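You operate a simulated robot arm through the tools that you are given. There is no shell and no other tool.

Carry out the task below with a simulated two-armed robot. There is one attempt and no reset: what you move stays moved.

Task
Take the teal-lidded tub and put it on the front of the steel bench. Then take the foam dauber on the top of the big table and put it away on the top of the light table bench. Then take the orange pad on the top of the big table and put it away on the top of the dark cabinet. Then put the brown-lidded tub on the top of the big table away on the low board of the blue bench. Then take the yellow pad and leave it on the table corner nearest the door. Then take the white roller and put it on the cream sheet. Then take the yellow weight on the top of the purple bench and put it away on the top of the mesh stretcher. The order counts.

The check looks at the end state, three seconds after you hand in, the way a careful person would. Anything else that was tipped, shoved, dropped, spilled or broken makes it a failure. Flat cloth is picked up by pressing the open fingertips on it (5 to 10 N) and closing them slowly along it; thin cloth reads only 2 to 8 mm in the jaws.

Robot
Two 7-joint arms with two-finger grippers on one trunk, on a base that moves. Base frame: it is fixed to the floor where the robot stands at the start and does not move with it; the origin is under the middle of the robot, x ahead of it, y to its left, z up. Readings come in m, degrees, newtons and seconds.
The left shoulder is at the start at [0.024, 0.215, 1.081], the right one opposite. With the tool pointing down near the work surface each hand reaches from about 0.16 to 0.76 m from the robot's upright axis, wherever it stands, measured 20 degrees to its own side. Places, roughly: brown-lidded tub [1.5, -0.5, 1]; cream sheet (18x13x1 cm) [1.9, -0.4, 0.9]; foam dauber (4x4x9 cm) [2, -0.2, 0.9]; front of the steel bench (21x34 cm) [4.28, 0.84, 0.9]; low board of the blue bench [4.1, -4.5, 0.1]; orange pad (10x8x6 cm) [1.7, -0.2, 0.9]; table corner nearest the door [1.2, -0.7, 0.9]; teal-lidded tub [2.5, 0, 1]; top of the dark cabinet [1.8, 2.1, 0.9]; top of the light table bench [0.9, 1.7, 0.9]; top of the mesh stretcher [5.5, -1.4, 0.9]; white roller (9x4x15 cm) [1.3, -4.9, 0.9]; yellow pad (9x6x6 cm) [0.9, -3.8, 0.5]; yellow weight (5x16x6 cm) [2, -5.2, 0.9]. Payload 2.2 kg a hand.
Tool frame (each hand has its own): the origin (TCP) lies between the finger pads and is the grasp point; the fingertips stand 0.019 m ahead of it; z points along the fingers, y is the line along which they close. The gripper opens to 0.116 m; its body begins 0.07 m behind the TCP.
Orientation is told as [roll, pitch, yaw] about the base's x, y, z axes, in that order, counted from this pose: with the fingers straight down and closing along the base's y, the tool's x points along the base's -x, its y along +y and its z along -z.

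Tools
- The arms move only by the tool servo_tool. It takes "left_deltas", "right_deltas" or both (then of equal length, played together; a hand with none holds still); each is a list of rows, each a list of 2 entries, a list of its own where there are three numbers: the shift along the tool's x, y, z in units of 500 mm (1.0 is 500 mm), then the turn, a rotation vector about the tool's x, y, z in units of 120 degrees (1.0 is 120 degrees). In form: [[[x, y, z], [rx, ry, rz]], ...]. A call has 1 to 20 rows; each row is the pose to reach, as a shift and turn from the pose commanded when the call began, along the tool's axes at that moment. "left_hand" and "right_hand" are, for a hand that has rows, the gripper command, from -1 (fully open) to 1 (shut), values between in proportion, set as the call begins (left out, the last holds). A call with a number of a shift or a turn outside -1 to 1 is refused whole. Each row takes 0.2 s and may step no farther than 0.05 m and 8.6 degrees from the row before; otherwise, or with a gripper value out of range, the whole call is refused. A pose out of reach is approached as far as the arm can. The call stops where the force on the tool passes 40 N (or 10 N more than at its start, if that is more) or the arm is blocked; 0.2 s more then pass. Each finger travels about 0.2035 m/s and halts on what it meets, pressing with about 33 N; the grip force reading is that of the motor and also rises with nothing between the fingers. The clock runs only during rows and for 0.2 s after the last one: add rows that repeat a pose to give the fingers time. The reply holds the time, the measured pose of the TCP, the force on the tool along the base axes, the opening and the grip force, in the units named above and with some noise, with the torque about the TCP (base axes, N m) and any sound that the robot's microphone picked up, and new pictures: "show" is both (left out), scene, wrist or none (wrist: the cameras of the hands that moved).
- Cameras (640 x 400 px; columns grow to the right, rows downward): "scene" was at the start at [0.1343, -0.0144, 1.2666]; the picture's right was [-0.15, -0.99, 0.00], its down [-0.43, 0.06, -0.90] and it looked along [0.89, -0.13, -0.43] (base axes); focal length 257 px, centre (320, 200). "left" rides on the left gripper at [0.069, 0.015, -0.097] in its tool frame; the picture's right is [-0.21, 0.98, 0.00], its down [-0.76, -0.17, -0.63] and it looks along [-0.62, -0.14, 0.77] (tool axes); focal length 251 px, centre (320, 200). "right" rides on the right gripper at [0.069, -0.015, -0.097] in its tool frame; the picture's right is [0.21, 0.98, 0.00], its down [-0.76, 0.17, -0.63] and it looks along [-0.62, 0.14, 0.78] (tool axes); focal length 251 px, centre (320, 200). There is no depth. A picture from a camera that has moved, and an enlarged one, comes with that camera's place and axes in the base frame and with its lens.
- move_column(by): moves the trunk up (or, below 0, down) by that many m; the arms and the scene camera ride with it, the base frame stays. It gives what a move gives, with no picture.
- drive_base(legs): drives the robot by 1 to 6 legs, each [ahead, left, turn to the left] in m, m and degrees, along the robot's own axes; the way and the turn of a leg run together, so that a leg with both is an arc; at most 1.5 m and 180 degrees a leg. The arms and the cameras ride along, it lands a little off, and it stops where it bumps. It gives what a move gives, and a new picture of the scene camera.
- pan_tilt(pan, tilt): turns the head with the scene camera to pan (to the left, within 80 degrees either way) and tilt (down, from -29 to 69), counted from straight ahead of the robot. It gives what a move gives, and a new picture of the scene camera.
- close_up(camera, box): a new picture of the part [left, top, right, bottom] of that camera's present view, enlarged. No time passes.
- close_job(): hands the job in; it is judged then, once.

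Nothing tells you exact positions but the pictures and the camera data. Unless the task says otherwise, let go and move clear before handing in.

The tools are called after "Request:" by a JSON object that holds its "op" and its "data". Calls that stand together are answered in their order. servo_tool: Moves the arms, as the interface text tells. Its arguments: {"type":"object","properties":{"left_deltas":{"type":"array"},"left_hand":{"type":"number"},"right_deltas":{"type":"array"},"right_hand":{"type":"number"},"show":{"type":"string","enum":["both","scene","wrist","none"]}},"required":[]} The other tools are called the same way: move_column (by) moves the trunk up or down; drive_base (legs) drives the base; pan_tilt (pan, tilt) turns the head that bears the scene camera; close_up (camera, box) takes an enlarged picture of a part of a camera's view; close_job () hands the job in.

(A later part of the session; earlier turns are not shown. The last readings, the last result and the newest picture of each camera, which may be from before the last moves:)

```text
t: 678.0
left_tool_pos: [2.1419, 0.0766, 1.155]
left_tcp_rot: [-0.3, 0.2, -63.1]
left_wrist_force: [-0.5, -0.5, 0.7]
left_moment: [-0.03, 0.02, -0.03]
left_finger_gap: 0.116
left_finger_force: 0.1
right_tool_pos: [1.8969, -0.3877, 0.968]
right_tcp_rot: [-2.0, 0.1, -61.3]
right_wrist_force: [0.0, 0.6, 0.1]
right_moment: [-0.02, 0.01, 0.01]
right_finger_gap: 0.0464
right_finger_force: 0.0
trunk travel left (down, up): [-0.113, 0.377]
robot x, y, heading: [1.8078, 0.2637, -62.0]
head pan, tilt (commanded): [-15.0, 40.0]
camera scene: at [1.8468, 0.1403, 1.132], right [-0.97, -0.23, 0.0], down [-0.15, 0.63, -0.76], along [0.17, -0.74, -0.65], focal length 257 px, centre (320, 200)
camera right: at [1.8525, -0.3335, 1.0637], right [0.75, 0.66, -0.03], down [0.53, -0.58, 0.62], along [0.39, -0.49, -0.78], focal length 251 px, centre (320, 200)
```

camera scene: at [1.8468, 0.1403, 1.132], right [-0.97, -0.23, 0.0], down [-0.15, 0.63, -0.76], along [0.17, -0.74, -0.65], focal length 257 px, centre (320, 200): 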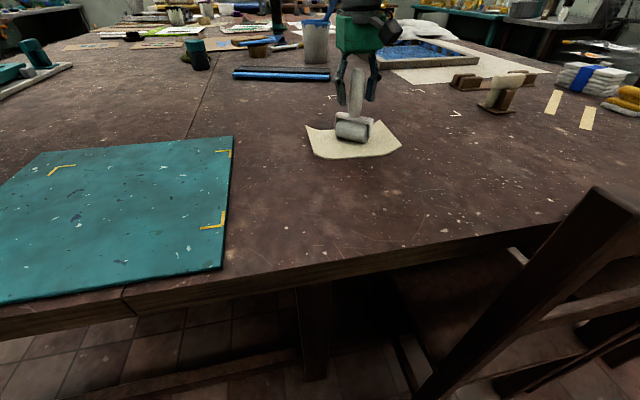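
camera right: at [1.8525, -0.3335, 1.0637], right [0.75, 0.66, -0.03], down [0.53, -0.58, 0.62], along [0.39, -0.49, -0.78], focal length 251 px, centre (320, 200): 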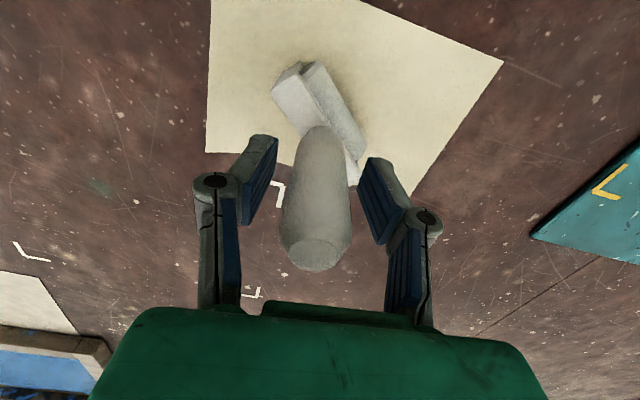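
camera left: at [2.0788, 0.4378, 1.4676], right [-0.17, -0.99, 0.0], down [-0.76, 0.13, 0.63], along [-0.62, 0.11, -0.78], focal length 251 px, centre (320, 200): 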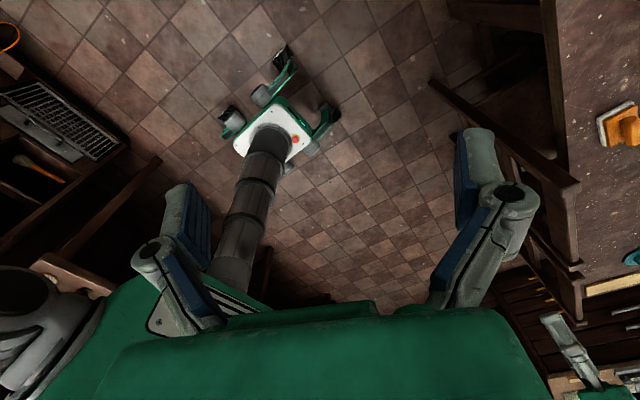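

It stands by itself. Rising slowly straight up.

Request:
{"op": "servo_tool", "data": {"right_deltas": [[[0, 0, -0.02], [0, 0, 0]], [[0, 0, -0.05], [0, 0, 0]], [[0, 0, -0.09], [0, 0, 0]], [[0, 0, -0.13], [0, 0, 0]], [[0.04, 0, -0.17], [0, 0, 0]], [[0.1, 0, -0.21], [0, 0, 0]], [[0.16, 0, -0.25], [0, 0, 0]], [[0.22, 0, -0.28], [0, 0, 0]]], "show": "both"}}

Request:
{"op": "close_up", "data": {"camera": "scene", "box": [260, 60, 440, 190]}}

```text
t: 679.8
left_tool_pos: [2.141, 0.0793, 1.1556]
left_tcp_rot: [-0.4, 0.2, -63.1]
left_wrist_force: [0.4, 0.4, 0.3]
left_moment: [-0.04, -0.02, 0.02]
left_finger_gap: 0.1162
left_finger_force: 0.0
right_tool_pos: [1.8478, -0.2874, 1.1078]
right_tcp_rot: [-1.9, 0.0, -61.4]
right_wrist_force: [-0.7, -0.2, 0.0]
right_moment: [0.01, -0.01, -0.01]
right_finger_gap: 0.0464
right_finger_force: 0.1
trunk travel left (down, up): [-0.113, 0.377]
robot x, y, heading: [1.8053, 0.26, -61.6]
head pan, tilt (commanded): [-15.0, 40.0]
camera scene: at [1.8458, 0.1424, 1.1323], right [-0.97, -0.23, 0.0], down [-0.15, 0.63, -0.77], along [0.17, -0.75, -0.64], focal length 257 px, centre (320, 200)
camera right: at [1.8035, -0.2337, 1.204], right [0.75, 0.66, -0.03], down [0.53, -0.57, 0.63], along [0.39, -0.49, -0.78], focal length 251 px, centre (320, 200)
```

scene: 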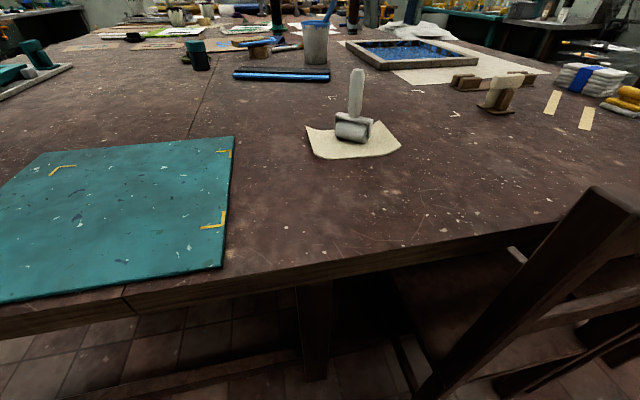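
right: 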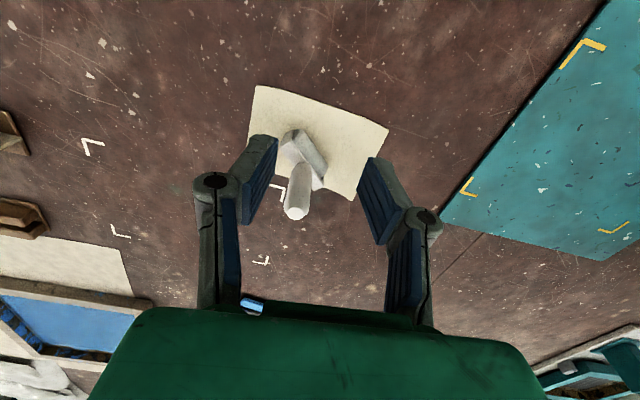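

```text
3.08 times, centred on (350, 125) of scene
camera zoom: at [1.8458, 0.1424, 1.1323], right [-0.97, -0.23, 0.0], down [-0.15, 0.63, -0.77], along [0.17, -0.75, -0.64], focal length 792 px, centre (228, 431)
```

zoom: 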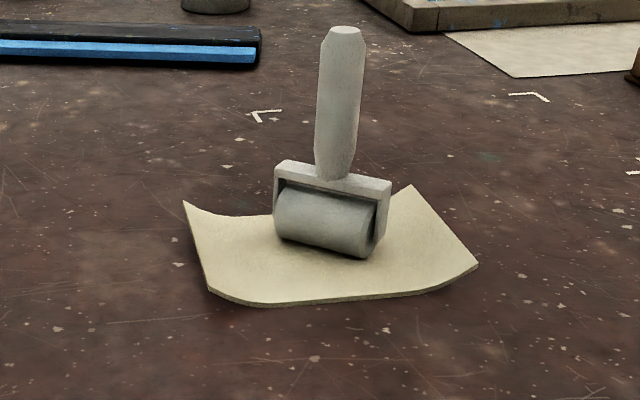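

The white roller stands on the cream sheet; step 6 is done. Last is the yellow weight on the purple bench. I'll back off and drive around the corner and down the corridor again.

Request:
{"op": "drive_base", "data": {"legs": [[-0.35, 0, 0], [0, 0, -94], [1.5, 0, 0], [0.25, 0, 0], [0, 0, 90]]}}

Request:
{"op": "drive_base", "data": {"legs": [[1.5, 0, 0], [1.5, 0, 0], [1.5, 0, 0]]}}

Request:
{"op": "pan_tilt", "data": {"pan": -10, "tilt": 35}}

```text
t: 698.2
left_tool_pos: [0.3628, -0.3513, 1.1553]
left_tcp_rot: [-0.3, 0.1, -68.3]
left_wrist_force: [-0.4, 0.6, -0.3]
left_moment: [-0.02, -0.02, -0.01]
left_finger_gap: 0.1159
left_finger_force: 0.0
right_tool_pos: [0.0386, -0.6897, 1.1061]
right_tcp_rot: [-1.9, 0.1, -66.5]
right_wrist_force: [-0.3, 0.1, 0.3]
right_moment: [0.01, -0.02, 0.01]
right_finger_gap: 0.0464
right_finger_force: 0.0
trunk travel left (down, up): [-0.113, 0.377]
robot x, y, heading: [0.0471, -0.1388, -66.9]
head pan, tilt (commanded): [-15.0, 40.0]
camera scene: at [0.0751, -0.2622, 1.1321], right [-0.99, -0.14, 0.0], down [-0.09, 0.64, -0.76], along [0.11, -0.76, -0.64], focal length 257 px, centre (320, 200)
```

scene: 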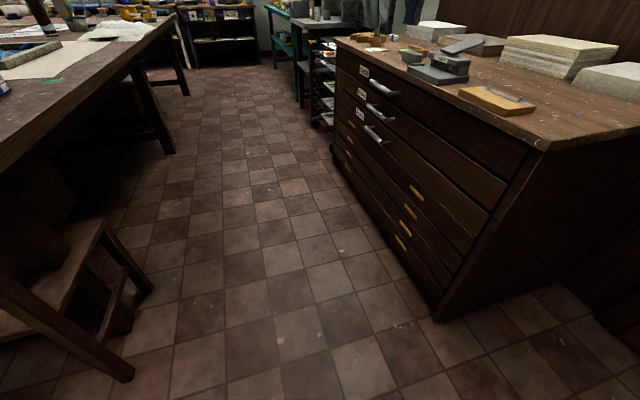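

```text
t: 719.6
left_tool_pos: [2.1087, -4.4566, 1.1545]
left_tcp_rot: [-0.2, 0.4, -68.3]
left_wrist_force: [-0.9, 0.3, -0.3]
left_moment: [0.01, 0.01, 0.02]
left_finger_gap: 0.116
left_finger_force: 0.1
right_tool_pos: [1.7829, -4.797, 1.107]
right_tcp_rot: [-1.9, 0.0, -66.5]
right_wrist_force: [0.3, 0.2, 0.9]
right_moment: [0.01, 0.02, 0.04]
right_finger_gap: 0.0463
right_finger_force: 0.1
trunk travel left (down, up): [-0.113, 0.377]
robot x, y, heading: [1.7893, -4.2452, -66.7]
head pan, tilt (commanded): [-15.0, 40.0]
camera scene: at [1.8208, -4.3699, 1.1321], right [-0.99, -0.14, 0.0], down [-0.09, 0.64, -0.76], along [0.11, -0.76, -0.64], focal length 257 px, centre (320, 200)
```

scene: 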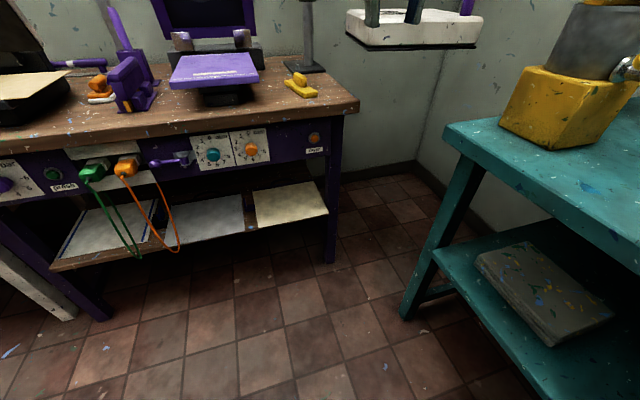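

```text
t: 720.2
left_tool_pos: [2.1083, -4.4559, 1.1549]
left_tcp_rot: [-0.4, 0.6, -68.2]
left_wrist_force: [0.3, 0.7, 0.3]
left_moment: [0.02, -0.01, 0.0]
left_finger_gap: 0.1157
left_finger_force: 0.1
right_tool_pos: [1.7829, -4.7934, 1.1091]
right_tcp_rot: [-1.8, -0.1, -66.5]
right_wrist_force: [-0.6, -0.7, 0.1]
right_moment: [-0.03, -0.02, 0.03]
right_finger_gap: 0.0466
right_finger_force: 0.0
trunk travel left (down, up): [-0.113, 0.377]
robot x, y, heading: [1.7887, -4.2467, -67.1]
head pan, tilt (commanded): [-10.0, 35.0]
camera scene: at [1.8286, -4.3712, 1.1396], right [-0.97, -0.23, 0.0], down [-0.13, 0.56, -0.82], along [0.18, -0.8, -0.58], focal length 257 px, centre (320, 200)
```

scene: 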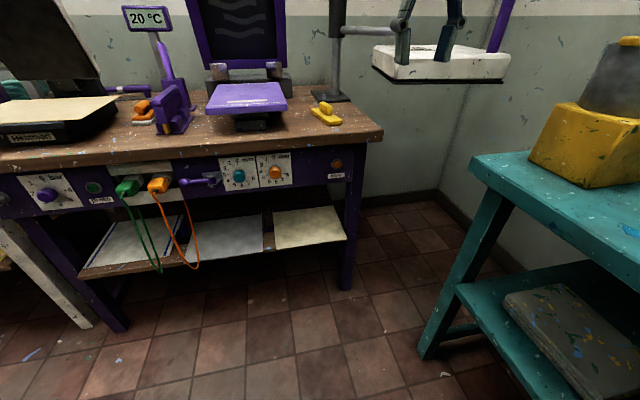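

The yellow weight lies on the purple bench with its long axis pointing toward me. I'll move up so the right hand can grip it across its 5 cm width.

Request:
{"op": "drive_base", "data": {"legs": [[0, 0, 1.5], [0.33, 0, 0]]}}

Request:
{"op": "pan_tilt", "data": {"pan": -15, "tilt": 40}}

Request:
{"op": "close_up", "data": {"camera": "scene", "box": [230, 60, 430, 190]}}

Request:
{"op": "close_up", "data": {"camera": "right", "box": [0, 0, 640, 400]}}

```text
t: 722.8
left_tool_pos: [2.2519, -4.749, 1.1539]
left_tcp_rot: [-0.3, 0.6, -66.6]
left_wrist_force: [0.3, -0.3, 0.0]
left_moment: [0.03, -0.03, -0.03]
left_finger_gap: 0.1162
left_finger_force: 0.1
right_tool_pos: [1.9364, -5.0962, 1.1083]
right_tcp_rot: [-1.9, 0.0, -65.1]
right_wrist_force: [0.2, 1.1, -0.5]
right_moment: [0.03, -0.01, 0.02]
right_finger_gap: 0.0466
right_finger_force: 0.0
trunk travel left (down, up): [-0.113, 0.377]
robot x, y, heading: [1.9275, -4.5453, -65.5]
head pan, tilt (commanded): [-10.0, 35.0]
camera scene: at [1.9699, -4.6721, 1.1396], right [-0.97, -0.25, 0.0], down [-0.15, 0.56, -0.82], along [0.21, -0.79, -0.58], focal length 257 px, centre (320, 200)
```

scene: 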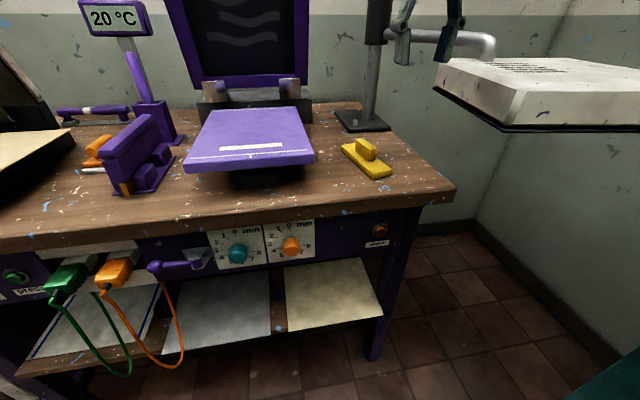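

```text
t: 723.4
left_tool_pos: [2.2512, -4.7469, 1.1531]
left_tcp_rot: [-0.3, 0.9, -66.7]
left_wrist_force: [1.2, 0.1, -0.7]
left_moment: [-0.01, -0.01, 0.02]
left_finger_gap: 0.1162
left_finger_force: 0.1
right_tool_pos: [1.9337, -5.0949, 1.1101]
right_tcp_rot: [-1.9, -0.2, -65.1]
right_wrist_force: [-0.8, -0.6, 0.7]
right_moment: [0.01, 0.02, 0.03]
right_finger_gap: 0.0459
right_finger_force: 0.1
trunk travel left (down, up): [-0.113, 0.377]
robot x, y, heading: [1.9311, -4.551, -65.2]
head pan, tilt (commanded): [-15.0, 40.0]
camera scene: at [1.962, -4.67, 1.1321], right [-0.99, -0.17, 0.0], down [-0.11, 0.64, -0.76], along [0.13, -0.75, -0.64], focal length 257 px, centre (320, 200)
```

scene: 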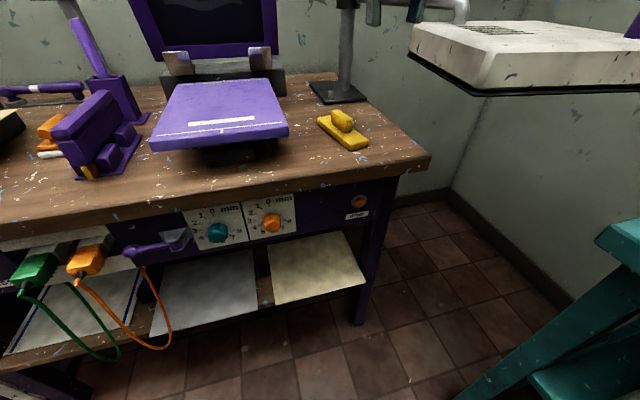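

```text
3.08 times, centred on (330, 125) of scene
camera zoom: at [1.962, -4.67, 1.1321], right [-0.99, -0.17, 0.0], down [-0.11, 0.64, -0.76], along [0.13, -0.75, -0.64], focal length 792 px, centre (289, 431)
```

zoom: 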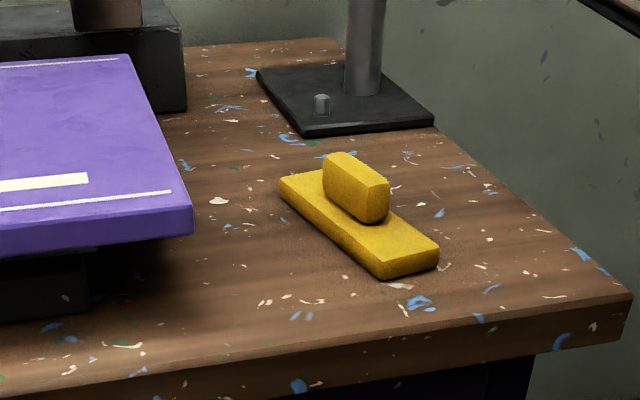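

```text
1.00 times, centred on (320, 200) of right (not enlarged: the box is as wide or as high as the picture)
camera zoom: at [1.8936, -5.0374, 1.2057], right [0.79, 0.61, -0.03], down [0.49, -0.6, 0.63], along [0.36, -0.52, -0.78], focal length 251 px, centre (320, 200)
```

zoom: 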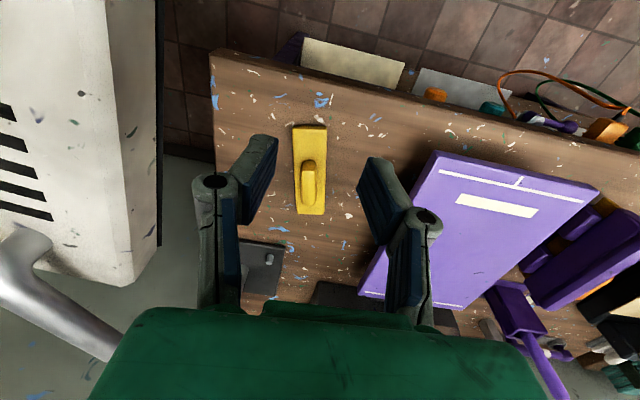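

Clear view: the weight is a yellow slab with a handle block, its axis in line with the tool. I'll move over it with a moderate opening and check.

Request:
{"op": "servo_tool", "data": {"right_deltas": [[[-0.05, 0.002, 0.02], [-0.005, 0, 0]], [[-0.1, 0.004, 0.04], [-0.01, 0, 0]], [[-0.15, 0.006, 0.07], [-0.0155, 0, 0]], [[-0.2, 0.008, 0.1], [-0.0155, 0, 0]], [[-0.246, 0.008, 0.13], [-0.0155, 0, 0]], [[-0.246, 0.008, 0.15], [-0.0155, 0, 0]], [[-0.246, 0.008, 0.15], [-0.0155, 0, 0]]], "right_hand": -0.3, "show": "both"}}

```text
t: 725.0
left_tool_pos: [2.2521, -4.7475, 1.1538]
left_tcp_rot: [-0.3, 0.9, -66.8]
left_wrist_force: [1.6, -0.8, -0.5]
left_moment: [0.01, -0.03, -0.01]
left_finger_gap: 0.1162
left_finger_force: 0.0
right_tool_pos: [1.9889, -5.2052, 1.0339]
right_tcp_rot: [-0.1, -0.1, -64.9]
right_wrist_force: [-1.1, 0.0, 0.1]
right_moment: [0.0, -0.02, -0.01]
right_finger_gap: 0.0753
right_finger_force: 0.0
trunk travel left (down, up): [-0.113, 0.377]
robot x, y, heading: [1.933, -4.5493, -65.3]
head pan, tilt (commanded): [-15.0, 40.0]
camera scene: at [1.9625, -4.6712, 1.132], right [-0.99, -0.17, 0.0], down [-0.11, 0.64, -0.76], along [0.13, -0.75, -0.65], focal length 257 px, centre (320, 200)
camera right: at [1.9447, -5.1506, 1.1301], right [0.79, 0.61, 0.0], down [0.47, -0.61, 0.63], along [0.38, -0.5, -0.77], focal length 251 px, centre (320, 200)
```

scene: 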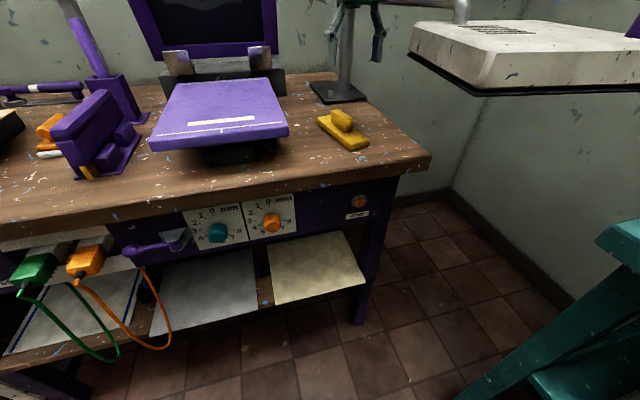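
right: 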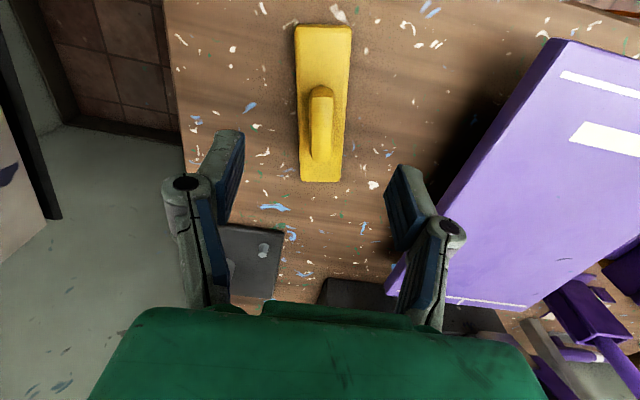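

I'm centered exactly above the slab, with the purple platen and white tray at safe distance. Descending.

Request:
{"op": "servo_tool", "data": {"right_deltas": [[[0, 0, 0.04], [0, 0, 0]], [[0, 0, 0.09], [0, 0, 0]], [[0, 0, 0.14], [0, 0, 0]], [[0, 0, 0.19], [0, 0, 0]], [[0, 0, 0.23], [0, 0, 0]], [[0, 0, 0.25], [0, 0, 0]], [[0, 0, 0.25], [0, 0, 0]]], "show": "wrist"}}

```text
t: 726.6
left_tool_pos: [2.2499, -4.7482, 1.1531]
left_tcp_rot: [-0.3, 0.9, -66.8]
left_wrist_force: [-0.2, 0.3, -0.2]
left_moment: [-0.04, -0.01, 0.04]
left_finger_gap: 0.116
left_finger_force: 0.0
right_tool_pos: [1.9884, -5.2052, 0.9103]
right_tcp_rot: [-0.1, -0.2, -65.0]
right_wrist_force: [-0.4, 0.2, 0.0]
right_moment: [0.05, -0.02, -0.01]
right_finger_gap: 0.0756
right_finger_force: 0.1
trunk travel left (down, up): [-0.113, 0.377]
robot x, y, heading: [1.9285, -4.5488, -65.3]
head pan, tilt (commanded): [-15.0, 40.0]
camera right: at [1.9444, -5.1503, 1.0057], right [0.79, 0.61, 0.0], down [0.47, -0.61, 0.63], along [0.38, -0.5, -0.77], focal length 251 px, centre (320, 200)
```

right: 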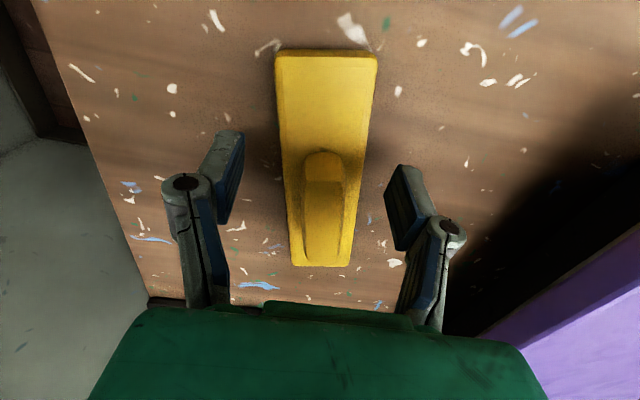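

Fingers straddle the slab. Lowering 1.2 cm more and closing.

Request:
{"op": "servo_tool", "data": {"right_deltas": [[[0, 0, 0.01], [0, 0, 0]], [[0, 0, 0.02], [0, 0, 0]], [[0, 0, 0.026], [0, 0, 0]], [[0, 0, 0.026], [0, 0, 0]]], "show": "none"}}

Request:
{"op": "servo_tool", "data": {"right_deltas": [[[0, 0, 0], [0, 0, 0]], [[0, 0, 0], [0, 0, 0]], [[0, 0, 0], [0, 0, 0]], [[0, 0, 0], [0, 0, 0]]], "right_hand": 1, "show": "wrist"}}

```text
t: 727.6
left_tool_pos: [2.2501, -4.7481, 1.1519]
left_tcp_rot: [-0.3, 0.9, -66.7]
left_wrist_force: [-0.1, -0.3, -0.4]
left_moment: [-0.02, 0.0, 0.0]
left_finger_gap: 0.1159
left_finger_force: 0.0
right_tool_pos: [1.9878, -5.2038, 0.8969]
right_tcp_rot: [-0.1, -0.2, -65.0]
right_wrist_force: [1.0, -0.6, 0.1]
right_moment: [-0.01, -0.01, -0.03]
right_finger_gap: 0.0755
right_finger_force: 0.1
trunk travel left (down, up): [-0.113, 0.377]
robot x, y, heading: [1.9268, -4.5478, -65.5]
head pan, tilt (commanded): [-15.0, 40.0]
```

```text
t: 728.6
left_tool_pos: [2.251, -4.7461, 1.155]
left_tcp_rot: [-0.3, 0.7, -66.7]
left_wrist_force: [-1.2, -0.3, -1.2]
left_moment: [0.02, 0.0, -0.01]
left_finger_gap: 0.116
left_finger_force: 0.1
right_tool_pos: [1.9897, -5.2049, 0.8985]
right_tcp_rot: [-0.1, -0.4, -65.0]
right_wrist_force: [-1.1, -3.9, 18.0]
right_moment: [-0.01, 0.1, 0.55]
right_finger_gap: 0.0277
right_finger_force: 32.9
trunk travel left (down, up): [-0.113, 0.377]
robot x, y, heading: [1.931, -4.5494, -65.2]
head pan, tilt (commanded): [-15.0, 40.0]
camera right: at [1.9445, -5.1499, 0.9944], right [0.79, 0.61, 0.0], down [0.47, -0.61, 0.64], along [0.39, -0.51, -0.77], focal length 251 px, centre (320, 200)
```

right: 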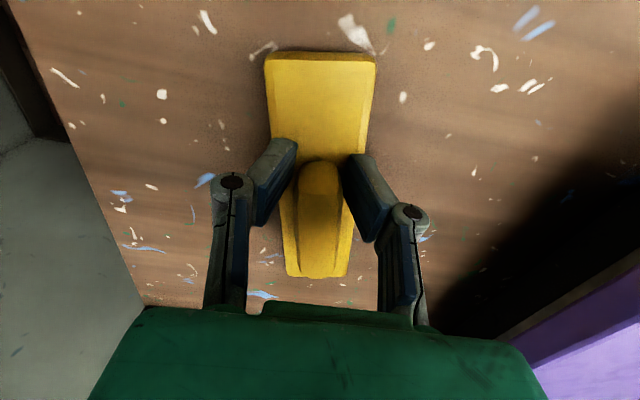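

The fingers closed on the handle block (2.8 cm), which is a fine grip. Lifting gently to check.

Request:
{"op": "servo_tool", "data": {"right_deltas": [[[0, 0, -0.01], [0, 0, 0]], [[0, 0, -0.02], [0, 0, 0]], [[0, 0, -0.035], [0, 0, 0]], [[0, 0, -0.05], [0, 0, 0]], [[0, 0, -0.05], [0, 0, 0]]], "show": "both"}}

```text
t: 729.8
left_tool_pos: [2.251, -4.7486, 1.152]
left_tcp_rot: [-0.3, 0.8, -66.7]
left_wrist_force: [-0.6, -0.4, 0.8]
left_moment: [0.03, -0.01, -0.02]
left_finger_gap: 0.1161
left_finger_force: 0.1
right_tool_pos: [1.9876, -5.206, 0.9211]
right_tcp_rot: [-0.2, -0.2, -65.0]
right_wrist_force: [0.6, 0.3, -4.9]
right_moment: [0.11, 0.05, -0.01]
right_finger_gap: 0.025
right_finger_force: 32.5
trunk travel left (down, up): [-0.113, 0.377]
robot x, y, heading: [1.9283, -4.5499, -65.5]
head pan, tilt (commanded): [-15.0, 40.0]
camera scene: at [1.9623, -4.6718, 1.1319], right [-0.99, -0.17, 0.0], down [-0.11, 0.64, -0.76], along [0.13, -0.75, -0.65], focal length 257 px, centre (320, 200)
camera right: at [1.9439, -5.151, 1.0173], right [0.79, 0.61, 0.0], down [0.47, -0.61, 0.63], along [0.38, -0.5, -0.77], focal length 251 px, centre (320, 200)
```

scene: 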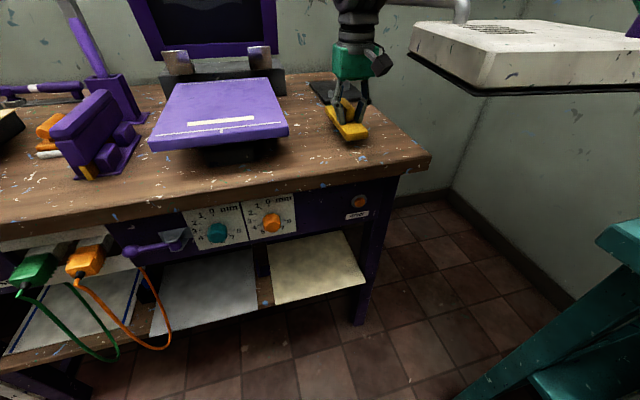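
right: 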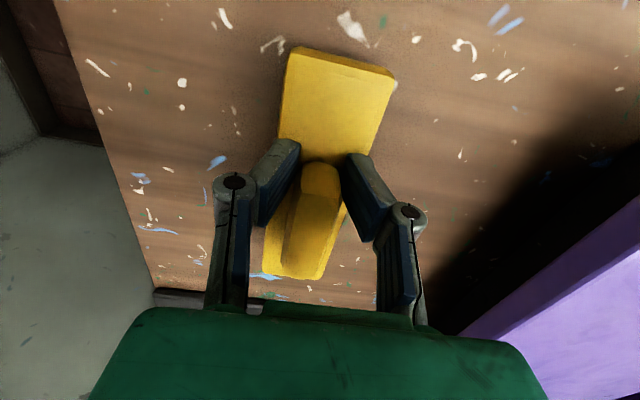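

The weight is held (0.5 kg). I'll raise it, draw it in, back off a little and turn into the cross corridor.

Request:
{"op": "servo_tool", "data": {"right_deltas": [[[0, 0, -0.06], [0, 0, 0]], [[0, 0, -0.13], [0, 0, 0]], [[0, 0, -0.2], [0, 0, 0]], [[0.04, 0, -0.27], [0, 0, 0]], [[0.1, 0, -0.33], [0, 0, 0]], [[0.17, 0, -0.36], [0, 0, 0]], [[0.24, 0, -0.37], [0, 0, 0]], [[0.28, 0, -0.37], [0, 0, 0]]], "show": "none"}}

Request:
{"op": "drive_base", "data": {"legs": [[-0.1, 0, 0], [0, 0, 90]]}}

Request:
{"op": "pan_tilt", "data": {"pan": 0, "tilt": 18}}

```text
t: 731.6
left_tool_pos: [2.2504, -4.7472, 1.1537]
left_tcp_rot: [-0.3, 0.7, -66.7]
left_wrist_force: [-0.7, -0.7, 0.8]
left_moment: [0.0, 0.0, -0.01]
left_finger_gap: 0.1161
left_finger_force: 0.1
right_tool_pos: [1.9275, -5.0789, 1.1056]
right_tcp_rot: [-0.1, -0.2, -65.0]
right_wrist_force: [0.3, 0.1, -4.2]
right_moment: [0.13, 0.08, -0.02]
right_finger_gap: 0.025
right_finger_force: 33.3
trunk travel left (down, up): [-0.113, 0.377]
robot x, y, heading: [1.9288, -4.5504, -65.1]
head pan, tilt (commanded): [-15.0, 40.0]
```

```text
t: 736.6
left_tool_pos: [2.087, -4.1376, 1.1536]
left_tcp_rot: [-0.3, 0.8, 23.2]
left_wrist_force: [-0.2, 0.3, 0.0]
left_moment: [0.0, 0.01, -0.01]
left_finger_gap: 0.1158
left_finger_force: 0.0
right_tool_pos: [2.4169, -4.4599, 1.1047]
right_tcp_rot: [-0.1, -0.1, 25.0]
right_wrist_force: [-0.7, 0.5, -5.1]
right_moment: [-0.03, 0.15, 0.02]
right_finger_gap: 0.0247
right_finger_force: 33.0
trunk travel left (down, up): [-0.113, 0.377]
robot x, y, heading: [1.8869, -4.4552, 24.5]
head pan, tilt (commanded): [-15.0, 40.0]
camera scene: at [2.0097, -4.4258, 1.132], right [0.17, -0.99, 0.0], down [-0.64, -0.11, -0.76], along [0.75, 0.13, -0.65], focal length 257 px, centre (320, 200)
```

scene: 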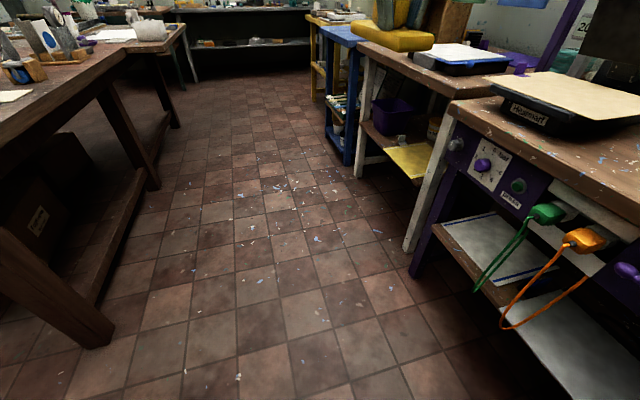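

```text
t: 737.5
left_tool_pos: [2.087, -4.1368, 1.1528]
left_tcp_rot: [-0.4, 1.1, 23.1]
left_wrist_force: [-0.1, 1.0, -0.4]
left_moment: [-0.02, -0.01, -0.02]
left_finger_gap: 0.1159
left_finger_force: 0.1
right_tool_pos: [2.4162, -4.46, 1.1071]
right_tcp_rot: [-0.1, -0.2, 24.9]
right_wrist_force: [-0.9, 0.8, -5.0]
right_moment: [-0.06, 0.13, -0.03]
right_finger_gap: 0.0248
right_finger_force: 33.6
trunk travel left (down, up): [-0.113, 0.377]
robot x, y, heading: [1.8885, -4.4568, 24.5]
head pan, tilt (commanded): [0.0, 18.0]
camera scene: at [2.0109, -4.4011, 1.1665], right [0.42, -0.91, 0.0], down [-0.28, -0.13, -0.95], along [0.86, 0.4, -0.31], focal length 257 px, centre (320, 200)
```

scene: 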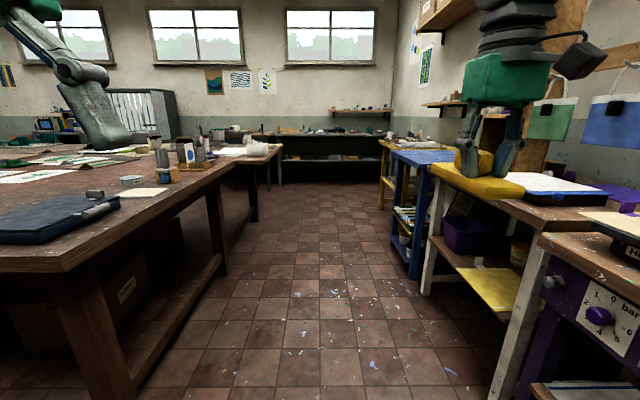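

The corridor ahead is clear. I'll angle slightly away from the second table's end and drive to the window-wall side.

Request:
{"op": "drive_base", "data": {"legs": [[0, 0, -3], [1.5, 0, 0], [1.5, 0, 0], [0.5, 0, 0], [0, 0, 48]]}}

Request:
{"op": "pan_tilt", "data": {"pan": 0, "tilt": 18}}

Request:
{"op": "pan_tilt", "data": {"pan": -45, "tilt": 20}}

```text
t: 757.1
left_tool_pos: [5.0974, -2.8318, 1.1526]
left_tcp_rot: [-0.3, 1.0, 66.8]
left_wrist_force: [0.3, 0.0, 0.1]
left_moment: [0.0, 0.03, 0.01]
left_finger_gap: 0.1158
left_finger_force: 0.1
right_tool_pos: [5.5588, -2.8401, 1.1069]
right_tcp_rot: [-0.1, -0.2, 68.3]
right_wrist_force: [0.1, -0.3, -4.8]
right_moment: [-0.14, 0.03, 0.0]
right_finger_gap: 0.0247
right_finger_force: 33.5
trunk travel left (down, up): [-0.113, 0.377]
robot x, y, heading: [5.174, -3.2021, 67.6]
head pan, tilt (commanded): [0.0, 18.0]
camera scene: at [5.2246, -3.0757, 1.1666], right [0.93, -0.37, 0.0], down [-0.12, -0.29, -0.95], along [0.36, 0.88, -0.31], focal length 257 px, centre (320, 200)
```

scene: 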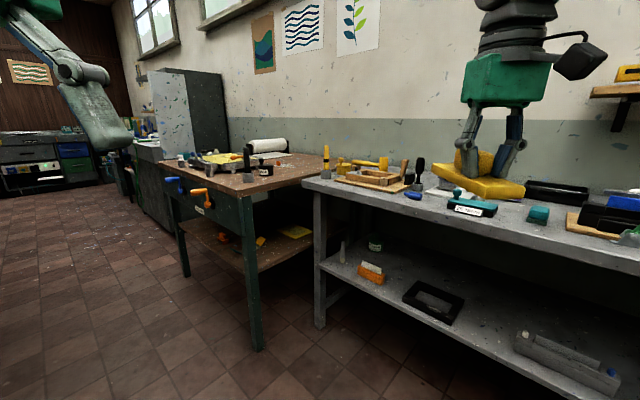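

```text
t: 757.7
left_tool_pos: [5.0988, -2.8334, 1.1525]
left_tcp_rot: [-0.3, 1.2, 66.7]
left_wrist_force: [-0.8, 0.6, 0.3]
left_moment: [0.02, 0.0, 0.04]
left_finger_gap: 0.1162
left_finger_force: 0.0
right_tool_pos: [5.5581, -2.8416, 1.1077]
right_tcp_rot: [-0.2, -0.3, 68.5]
right_wrist_force: [0.6, 0.3, -3.9]
right_moment: [-0.16, 0.06, 0.0]
right_finger_gap: 0.0249
right_finger_force: 33.0
trunk travel left (down, up): [-0.113, 0.377]
robot x, y, heading: [5.1737, -3.2023, 67.9]
head pan, tilt (commanded): [0.0, 18.0]
camera scene: at [5.2245, -3.0757, 1.1666], right [0.93, -0.37, 0.0], down [-0.12, -0.29, -0.95], along [0.36, 0.88, -0.31], focal length 257 px, centre (320, 200)
```

scene: 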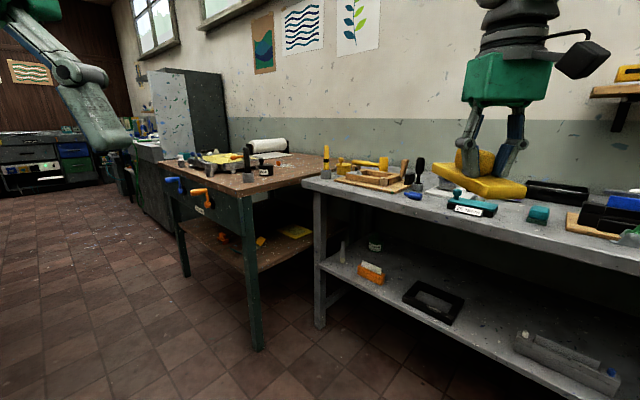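

```text
t: 758.9
left_tool_pos: [5.0979, -2.8325, 1.1522]
left_tcp_rot: [-0.2, 1.1, 66.7]
left_wrist_force: [-0.9, 0.9, 0.2]
left_moment: [0.02, -0.01, 0.02]
left_finger_gap: 0.1159
left_finger_force: 0.0
right_tool_pos: [5.5577, -2.8415, 1.1089]
right_tcp_rot: [0.0, -0.3, 68.4]
right_wrist_force: [0.3, 0.3, -5.2]
right_moment: [-0.15, 0.06, -0.05]
right_finger_gap: 0.0247
right_finger_force: 33.3
trunk travel left (down, up): [-0.113, 0.377]
robot x, y, heading: [5.1724, -3.2049, 67.6]
head pan, tilt (commanded): [-45.0, 20.0]
camera scene: at [5.2753, -3.1257, 1.1635], right [0.39, -0.92, 0.0], down [-0.32, -0.14, -0.94], along [0.86, 0.37, -0.34], focal length 257 px, centre (320, 200)
```

scene: 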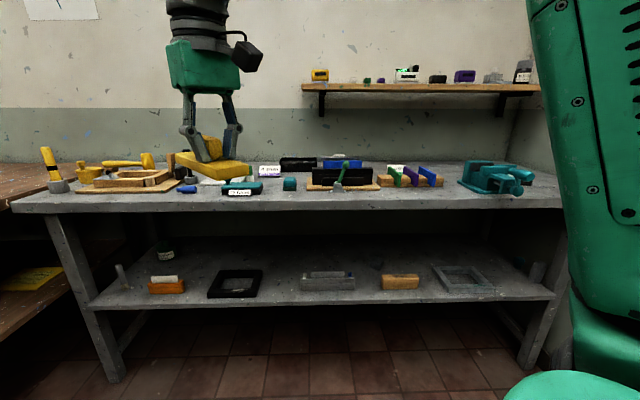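

The mesh stretcher is the green bench with the brown top and clamps, ahead on the left; its front runs from v 2.2 to 3.2. I'll drive up along it and then face it.

Request:
{"op": "drive_base", "data": {"legs": [[0, 0, 44], [1.45, 0, 0], [0, 0, -87.5]]}}

Request:
{"op": "pan_tilt", "data": {"pan": -5, "tilt": 30}}

Request:
{"op": "close_up", "data": {"camera": "scene", "box": [120, 80, 560, 260]}}

```text
t: 771.8
left_tool_pos: [4.8152, -1.5369, 1.1513]
left_tcp_rot: [-0.3, 1.2, 23.5]
left_wrist_force: [0.2, 0.0, -0.7]
left_moment: [0.0, 0.02, 0.02]
left_finger_gap: 0.1156
left_finger_force: 0.2
right_tool_pos: [5.1456, -1.8579, 1.1076]
right_tcp_rot: [-0.1, -0.3, 25.3]
right_wrist_force: [0.9, -0.6, -4.5]
right_moment: [-0.07, 0.16, -0.01]
right_finger_gap: 0.0249
right_finger_force: 33.4
trunk travel left (down, up): [-0.113, 0.377]
robot x, y, heading: [4.6162, -1.8538, 25.2]
head pan, tilt (commanded): [-45.0, 20.0]
camera scene: at [4.7455, -1.8713, 1.1635], right [-0.34, -0.94, 0.0], down [-0.32, 0.12, -0.94], along [0.88, -0.32, -0.34], focal length 257 px, centre (320, 200)
```

scene: 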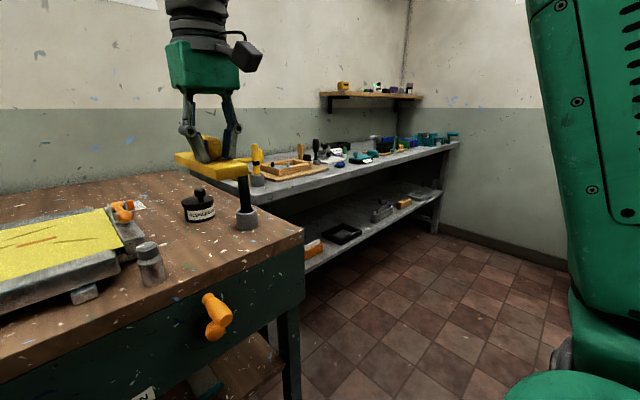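

```text
t: 772.9
left_tool_pos: [4.8149, -1.5364, 1.1498]
left_tcp_rot: [-0.3, 1.4, 23.6]
left_wrist_force: [-0.2, 0.0, -0.5]
left_moment: [-0.01, 0.0, 0.01]
left_finger_gap: 0.1161
left_finger_force: 0.0
right_tool_pos: [5.1442, -1.8594, 1.1084]
right_tcp_rot: [-0.1, -0.4, 25.3]
right_wrist_force: [-0.2, -0.2, -5.0]
right_moment: [-0.05, 0.1, 0.0]
right_finger_gap: 0.025
right_finger_force: 33.5
trunk travel left (down, up): [-0.113, 0.377]
robot x, y, heading: [4.621, -1.8572, 24.8]
head pan, tilt (commanded): [-5.0, 30.0]
camera scene: at [4.743, -1.8086, 1.1474], right [0.34, -0.94, 0.0], down [-0.47, -0.17, -0.86], along [0.81, 0.29, -0.5], focal length 257 px, centre (320, 200)
```

scene: 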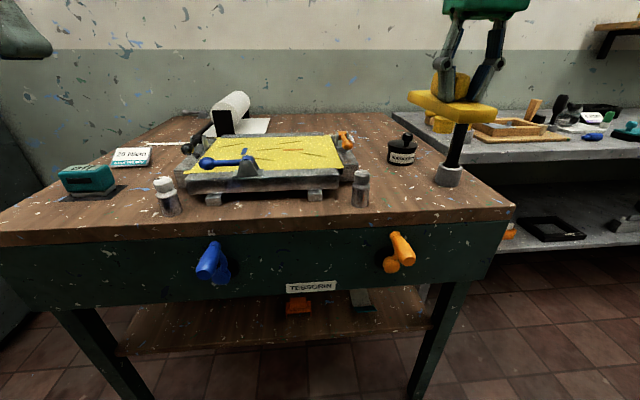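

```text
1.45 times, centred on (340, 170) of scene
camera zoom: at [4.743, -1.8086, 1.1474], right [0.34, -0.94, 0.0], down [-0.47, -0.17, -0.86], along [0.81, 0.29, -0.5], focal length 374 px, centre (291, 244)
```

zoom: 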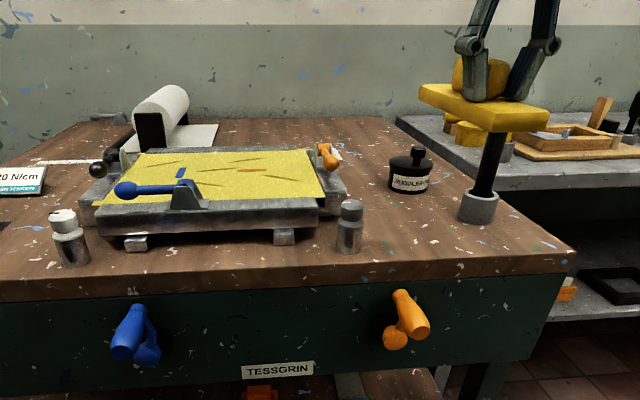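

The stretcher's top has a free patch at the front right, around [5.30, -1.78], between the bottle, the black jar and the rod. I'll move 8 cm closer and carry the weight over it.

Request:
{"op": "drive_base", "data": {"legs": [[0.08, 0, 0]]}}

Request:
{"op": "servo_tool", "data": {"right_deltas": [[[-0.05, 0.003, 0.02], [0, 0, 0]], [[-0.1, 0.006, 0.05], [0, 0, 0]], [[-0.15, 0.008, 0.09], [0, 0, 0]], [[-0.193, 0.0106, 0.13], [0, 0, 0]], [[-0.193, 0.0106, 0.16], [0, 0, 0]], [[-0.193, 0.0106, 0.16], [0, 0, 0]]], "show": "both"}}

Request:
{"op": "close_up", "data": {"camera": "scene", "box": [280, 80, 540, 260]}}

```text
t: 774.0
left_tool_pos: [4.8875, -1.503, 1.1511]
left_tcp_rot: [-0.2, 1.5, 23.5]
left_wrist_force: [0.7, -0.9, -0.1]
left_moment: [0.0, 0.05, 0.01]
left_finger_gap: 0.1159
left_finger_force: 0.1
right_tool_pos: [5.2193, -1.8249, 1.1072]
right_tcp_rot: [-0.1, -0.3, 25.3]
right_wrist_force: [0.8, 0.5, -6.0]
right_moment: [-0.09, 0.18, -0.01]
right_finger_gap: 0.025
right_finger_force: 33.2
trunk travel left (down, up): [-0.113, 0.377]
robot x, y, heading: [4.6929, -1.8224, 24.7]
head pan, tilt (commanded): [-5.0, 30.0]
camera scene: at [4.8164, -1.7741, 1.1472], right [0.34, -0.94, 0.0], down [-0.47, -0.17, -0.86], along [0.81, 0.29, -0.5], focal length 257 px, centre (320, 200)
```

scene: 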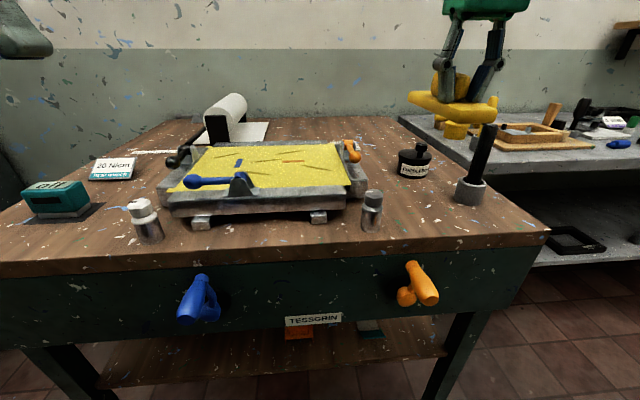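

```text
t: 775.4
left_tool_pos: [4.8864, -1.5018, 1.1488]
left_tcp_rot: [-0.2, 1.5, 23.5]
left_wrist_force: [0.6, -0.1, -0.6]
left_moment: [0.0, -0.04, 0.01]
left_finger_gap: 0.1162
left_finger_force: 0.1
right_tool_pos: [5.3017, -1.7794, 1.0298]
right_tcp_rot: [-0.1, -0.6, 25.3]
right_wrist_force: [0.9, -0.6, -4.7]
right_moment: [-0.1, 0.17, -0.01]
right_finger_gap: 0.0247
right_finger_force: 32.8
trunk travel left (down, up): [-0.113, 0.377]
robot x, y, heading: [4.6887, -1.8226, 25.1]
head pan, tilt (commanded): [-5.0, 30.0]
camera scene: at [4.8164, -1.7744, 1.1472], right [0.34, -0.94, 0.0], down [-0.47, -0.17, -0.86], along [0.81, 0.29, -0.5], focal length 257 px, centre (320, 200)
camera right: at [5.2438, -1.8241, 1.1252], right [-0.61, 0.79, 0.0], down [0.61, 0.47, 0.64], along [0.51, 0.39, -0.77], focal length 251 px, centre (320, 200)
```

scene: 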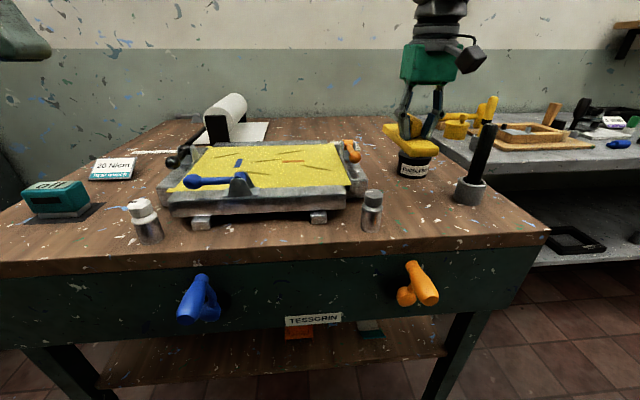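
right: 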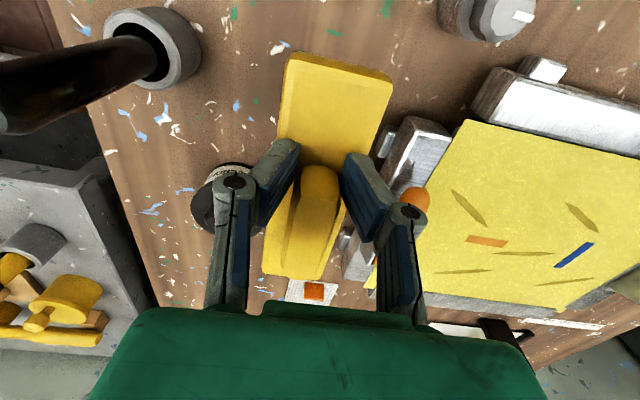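

```text
2.22 times, centred on (410, 170) of scene
camera zoom: at [4.8164, -1.7744, 1.1472], right [0.34, -0.94, 0.0], down [-0.47, -0.17, -0.86], along [0.81, 0.29, -0.5], focal length 572 px, centre (120, 267)
```

zoom: 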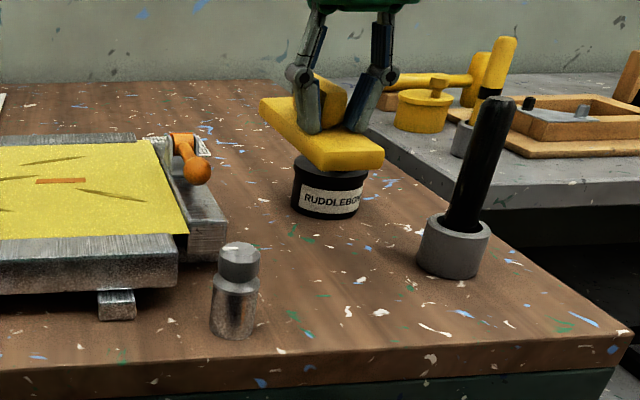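

Everything is clear, with the jar about 2–3 cm from the slab's far corner. I'll nudge slightly for even margins and descend slowly.

Request:
{"op": "servo_tool", "data": {"right_deltas": [[[0.01, 0.016, 0.03], [0, 0, 0]], [[0.01, 0.016, 0.07], [0, 0, 0]], [[0.01, 0.016, 0.11], [0, 0, 0]], [[0.01, 0.016, 0.15], [0, 0, 0]], [[0.01, 0.016, 0.165], [0, 0, 0]], [[0.01, 0.016, 0.165], [0, 0, 0]]], "show": "both"}}

Request:
{"op": "close_up", "data": {"camera": "scene", "box": [280, 80, 540, 260]}}

```text
t: 776.8
left_tool_pos: [4.8858, -1.5037, 1.1494]
left_tcp_rot: [-0.3, 1.7, 23.4]
left_wrist_force: [0.5, 0.7, -0.7]
left_moment: [0.01, -0.03, 0.02]
left_finger_gap: 0.1159
left_finger_force: 0.1
right_tool_pos: [5.2929, -1.7741, 0.9468]
right_tcp_rot: [-0.1, -0.5, 25.3]
right_wrist_force: [-0.4, 0.2, -4.1]
right_moment: [-0.07, 0.14, 0.01]
right_finger_gap: 0.0248
right_finger_force: 32.9
trunk travel left (down, up): [-0.113, 0.377]
robot x, y, heading: [4.6925, -1.8279, 25.0]
head pan, tilt (commanded): [-5.0, 30.0]
camera scene: at [4.8161, -1.7743, 1.1473], right [0.34, -0.94, 0.0], down [-0.47, -0.17, -0.86], along [0.81, 0.29, -0.5], focal length 257 px, centre (320, 200)
camera right: at [5.2354, -1.8191, 1.0434], right [-0.61, 0.79, 0.0], down [0.61, 0.47, 0.64], along [0.51, 0.39, -0.77], focal length 251 px, centre (320, 200)
```

scene: 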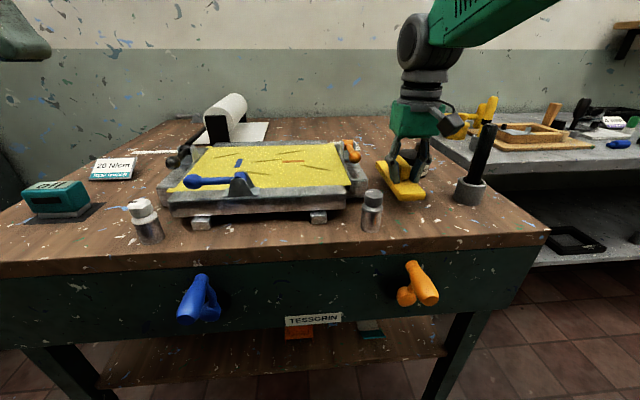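
right: 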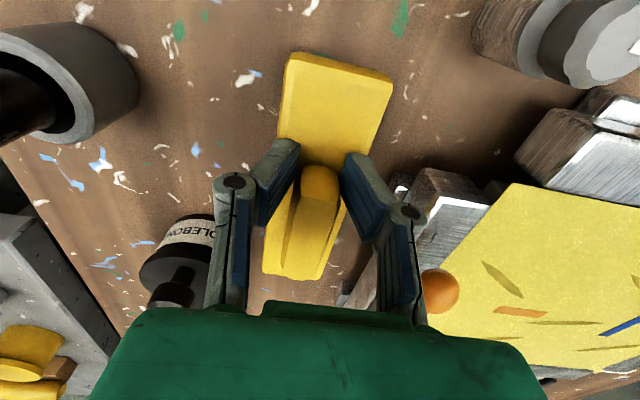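

```text
2.22 times, centred on (410, 170) of scene
camera zoom: at [4.8161, -1.7743, 1.1473], right [0.34, -0.94, 0.0], down [-0.47, -0.17, -0.86], along [0.81, 0.29, -0.5], focal length 572 px, centre (120, 267)
```

zoom: 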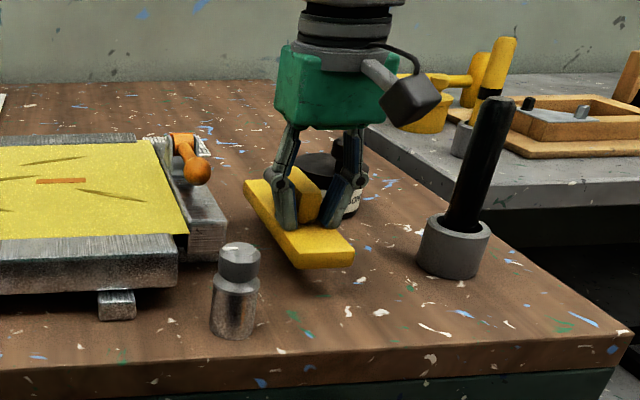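

Hovering just above the top, everything clear. Final slow descent.

Request:
{"op": "servo_tool", "data": {"right_deltas": [[[0, 0, 0.008], [0, 0, 0]], [[0, 0, 0.016], [0, 0, 0]], [[0, 0, 0.024], [0, 0, 0]], [[0, 0, 0.024], [0, 0, 0]]], "show": "none"}}

Request:
{"op": "servo_tool", "data": {"right_deltas": [[[0, 0, 0.005], [0, 0, 0]], [[0, 0, 0.01], [0, 0, 0]], [[0, 0, 0.01], [0, 0, 0]]], "show": "none"}}

Request:
{"op": "servo_tool", "data": {"right_deltas": [[[0, 0, 0.005], [0, 0, 0]], [[0, 0, 0.01], [0, 0, 0]], [[0, 0, 0.01], [0, 0, 0]]], "show": "scene"}}

```text
t: 777.8
left_tool_pos: [4.8854, -1.5035, 1.1505]
left_tcp_rot: [-0.2, 1.6, 23.5]
left_wrist_force: [-0.2, 0.2, -0.3]
left_moment: [0.01, -0.01, 0.02]
left_finger_gap: 0.1162
left_finger_force: 0.0
right_tool_pos: [5.2933, -1.7743, 0.9347]
right_tcp_rot: [-0.1, -0.4, 25.3]
right_wrist_force: [-0.3, -0.8, -4.8]
right_moment: [-0.05, 0.1, 0.0]
right_finger_gap: 0.0248
right_finger_force: 32.8
trunk travel left (down, up): [-0.113, 0.377]
robot x, y, heading: [4.6949, -1.8166, 24.6]
head pan, tilt (commanded): [-5.0, 30.0]
```

```text
t: 778.6
left_tool_pos: [4.8869, -1.5033, 1.1494]
left_tcp_rot: [-0.3, 1.6, 23.5]
left_wrist_force: [0.3, -0.1, 0.2]
left_moment: [0.03, 0.01, -0.04]
left_finger_gap: 0.1159
left_finger_force: 0.1
right_tool_pos: [5.2939, -1.7739, 0.9302]
right_tcp_rot: [-0.1, -0.5, 25.2]
right_wrist_force: [-1.2, 0.8, -4.7]
right_moment: [-0.11, 0.13, -0.05]
right_finger_gap: 0.0248
right_finger_force: 33.2
trunk travel left (down, up): [-0.113, 0.377]
robot x, y, heading: [4.6935, -1.8277, 25.1]
head pan, tilt (commanded): [-5.0, 30.0]
```

```text
t: 779.4
left_tool_pos: [4.8861, -1.5029, 1.1476]
left_tcp_rot: [-0.2, 1.6, 23.5]
left_wrist_force: [-0.5, -0.2, -0.3]
left_moment: [0.05, 0.0, 0.01]
left_finger_gap: 0.1162
left_finger_force: 0.1
right_tool_pos: [5.2945, -1.7737, 0.9248]
right_tcp_rot: [-0.1, -0.5, 25.3]
right_wrist_force: [0.3, 0.3, -4.5]
right_moment: [-0.07, 0.1, -0.01]
right_finger_gap: 0.0249
right_finger_force: 32.5
trunk travel left (down, up): [-0.113, 0.377]
robot x, y, heading: [4.6911, -1.8221, 24.8]
head pan, tilt (commanded): [-5.0, 30.0]
camera scene: at [4.816, -1.7744, 1.1472], right [0.34, -0.94, 0.0], down [-0.47, -0.17, -0.86], along [0.81, 0.29, -0.5], focal length 257 px, centre (320, 200)
```

scene: 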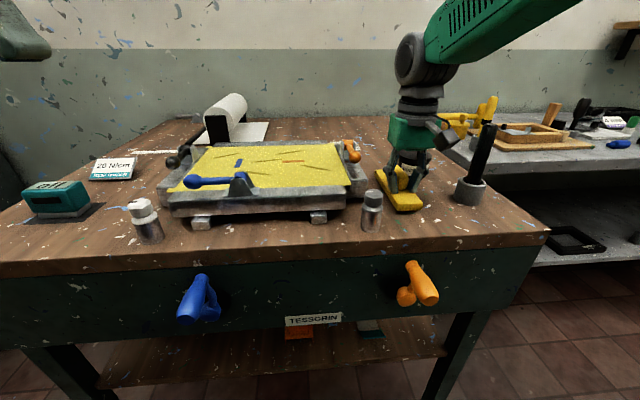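

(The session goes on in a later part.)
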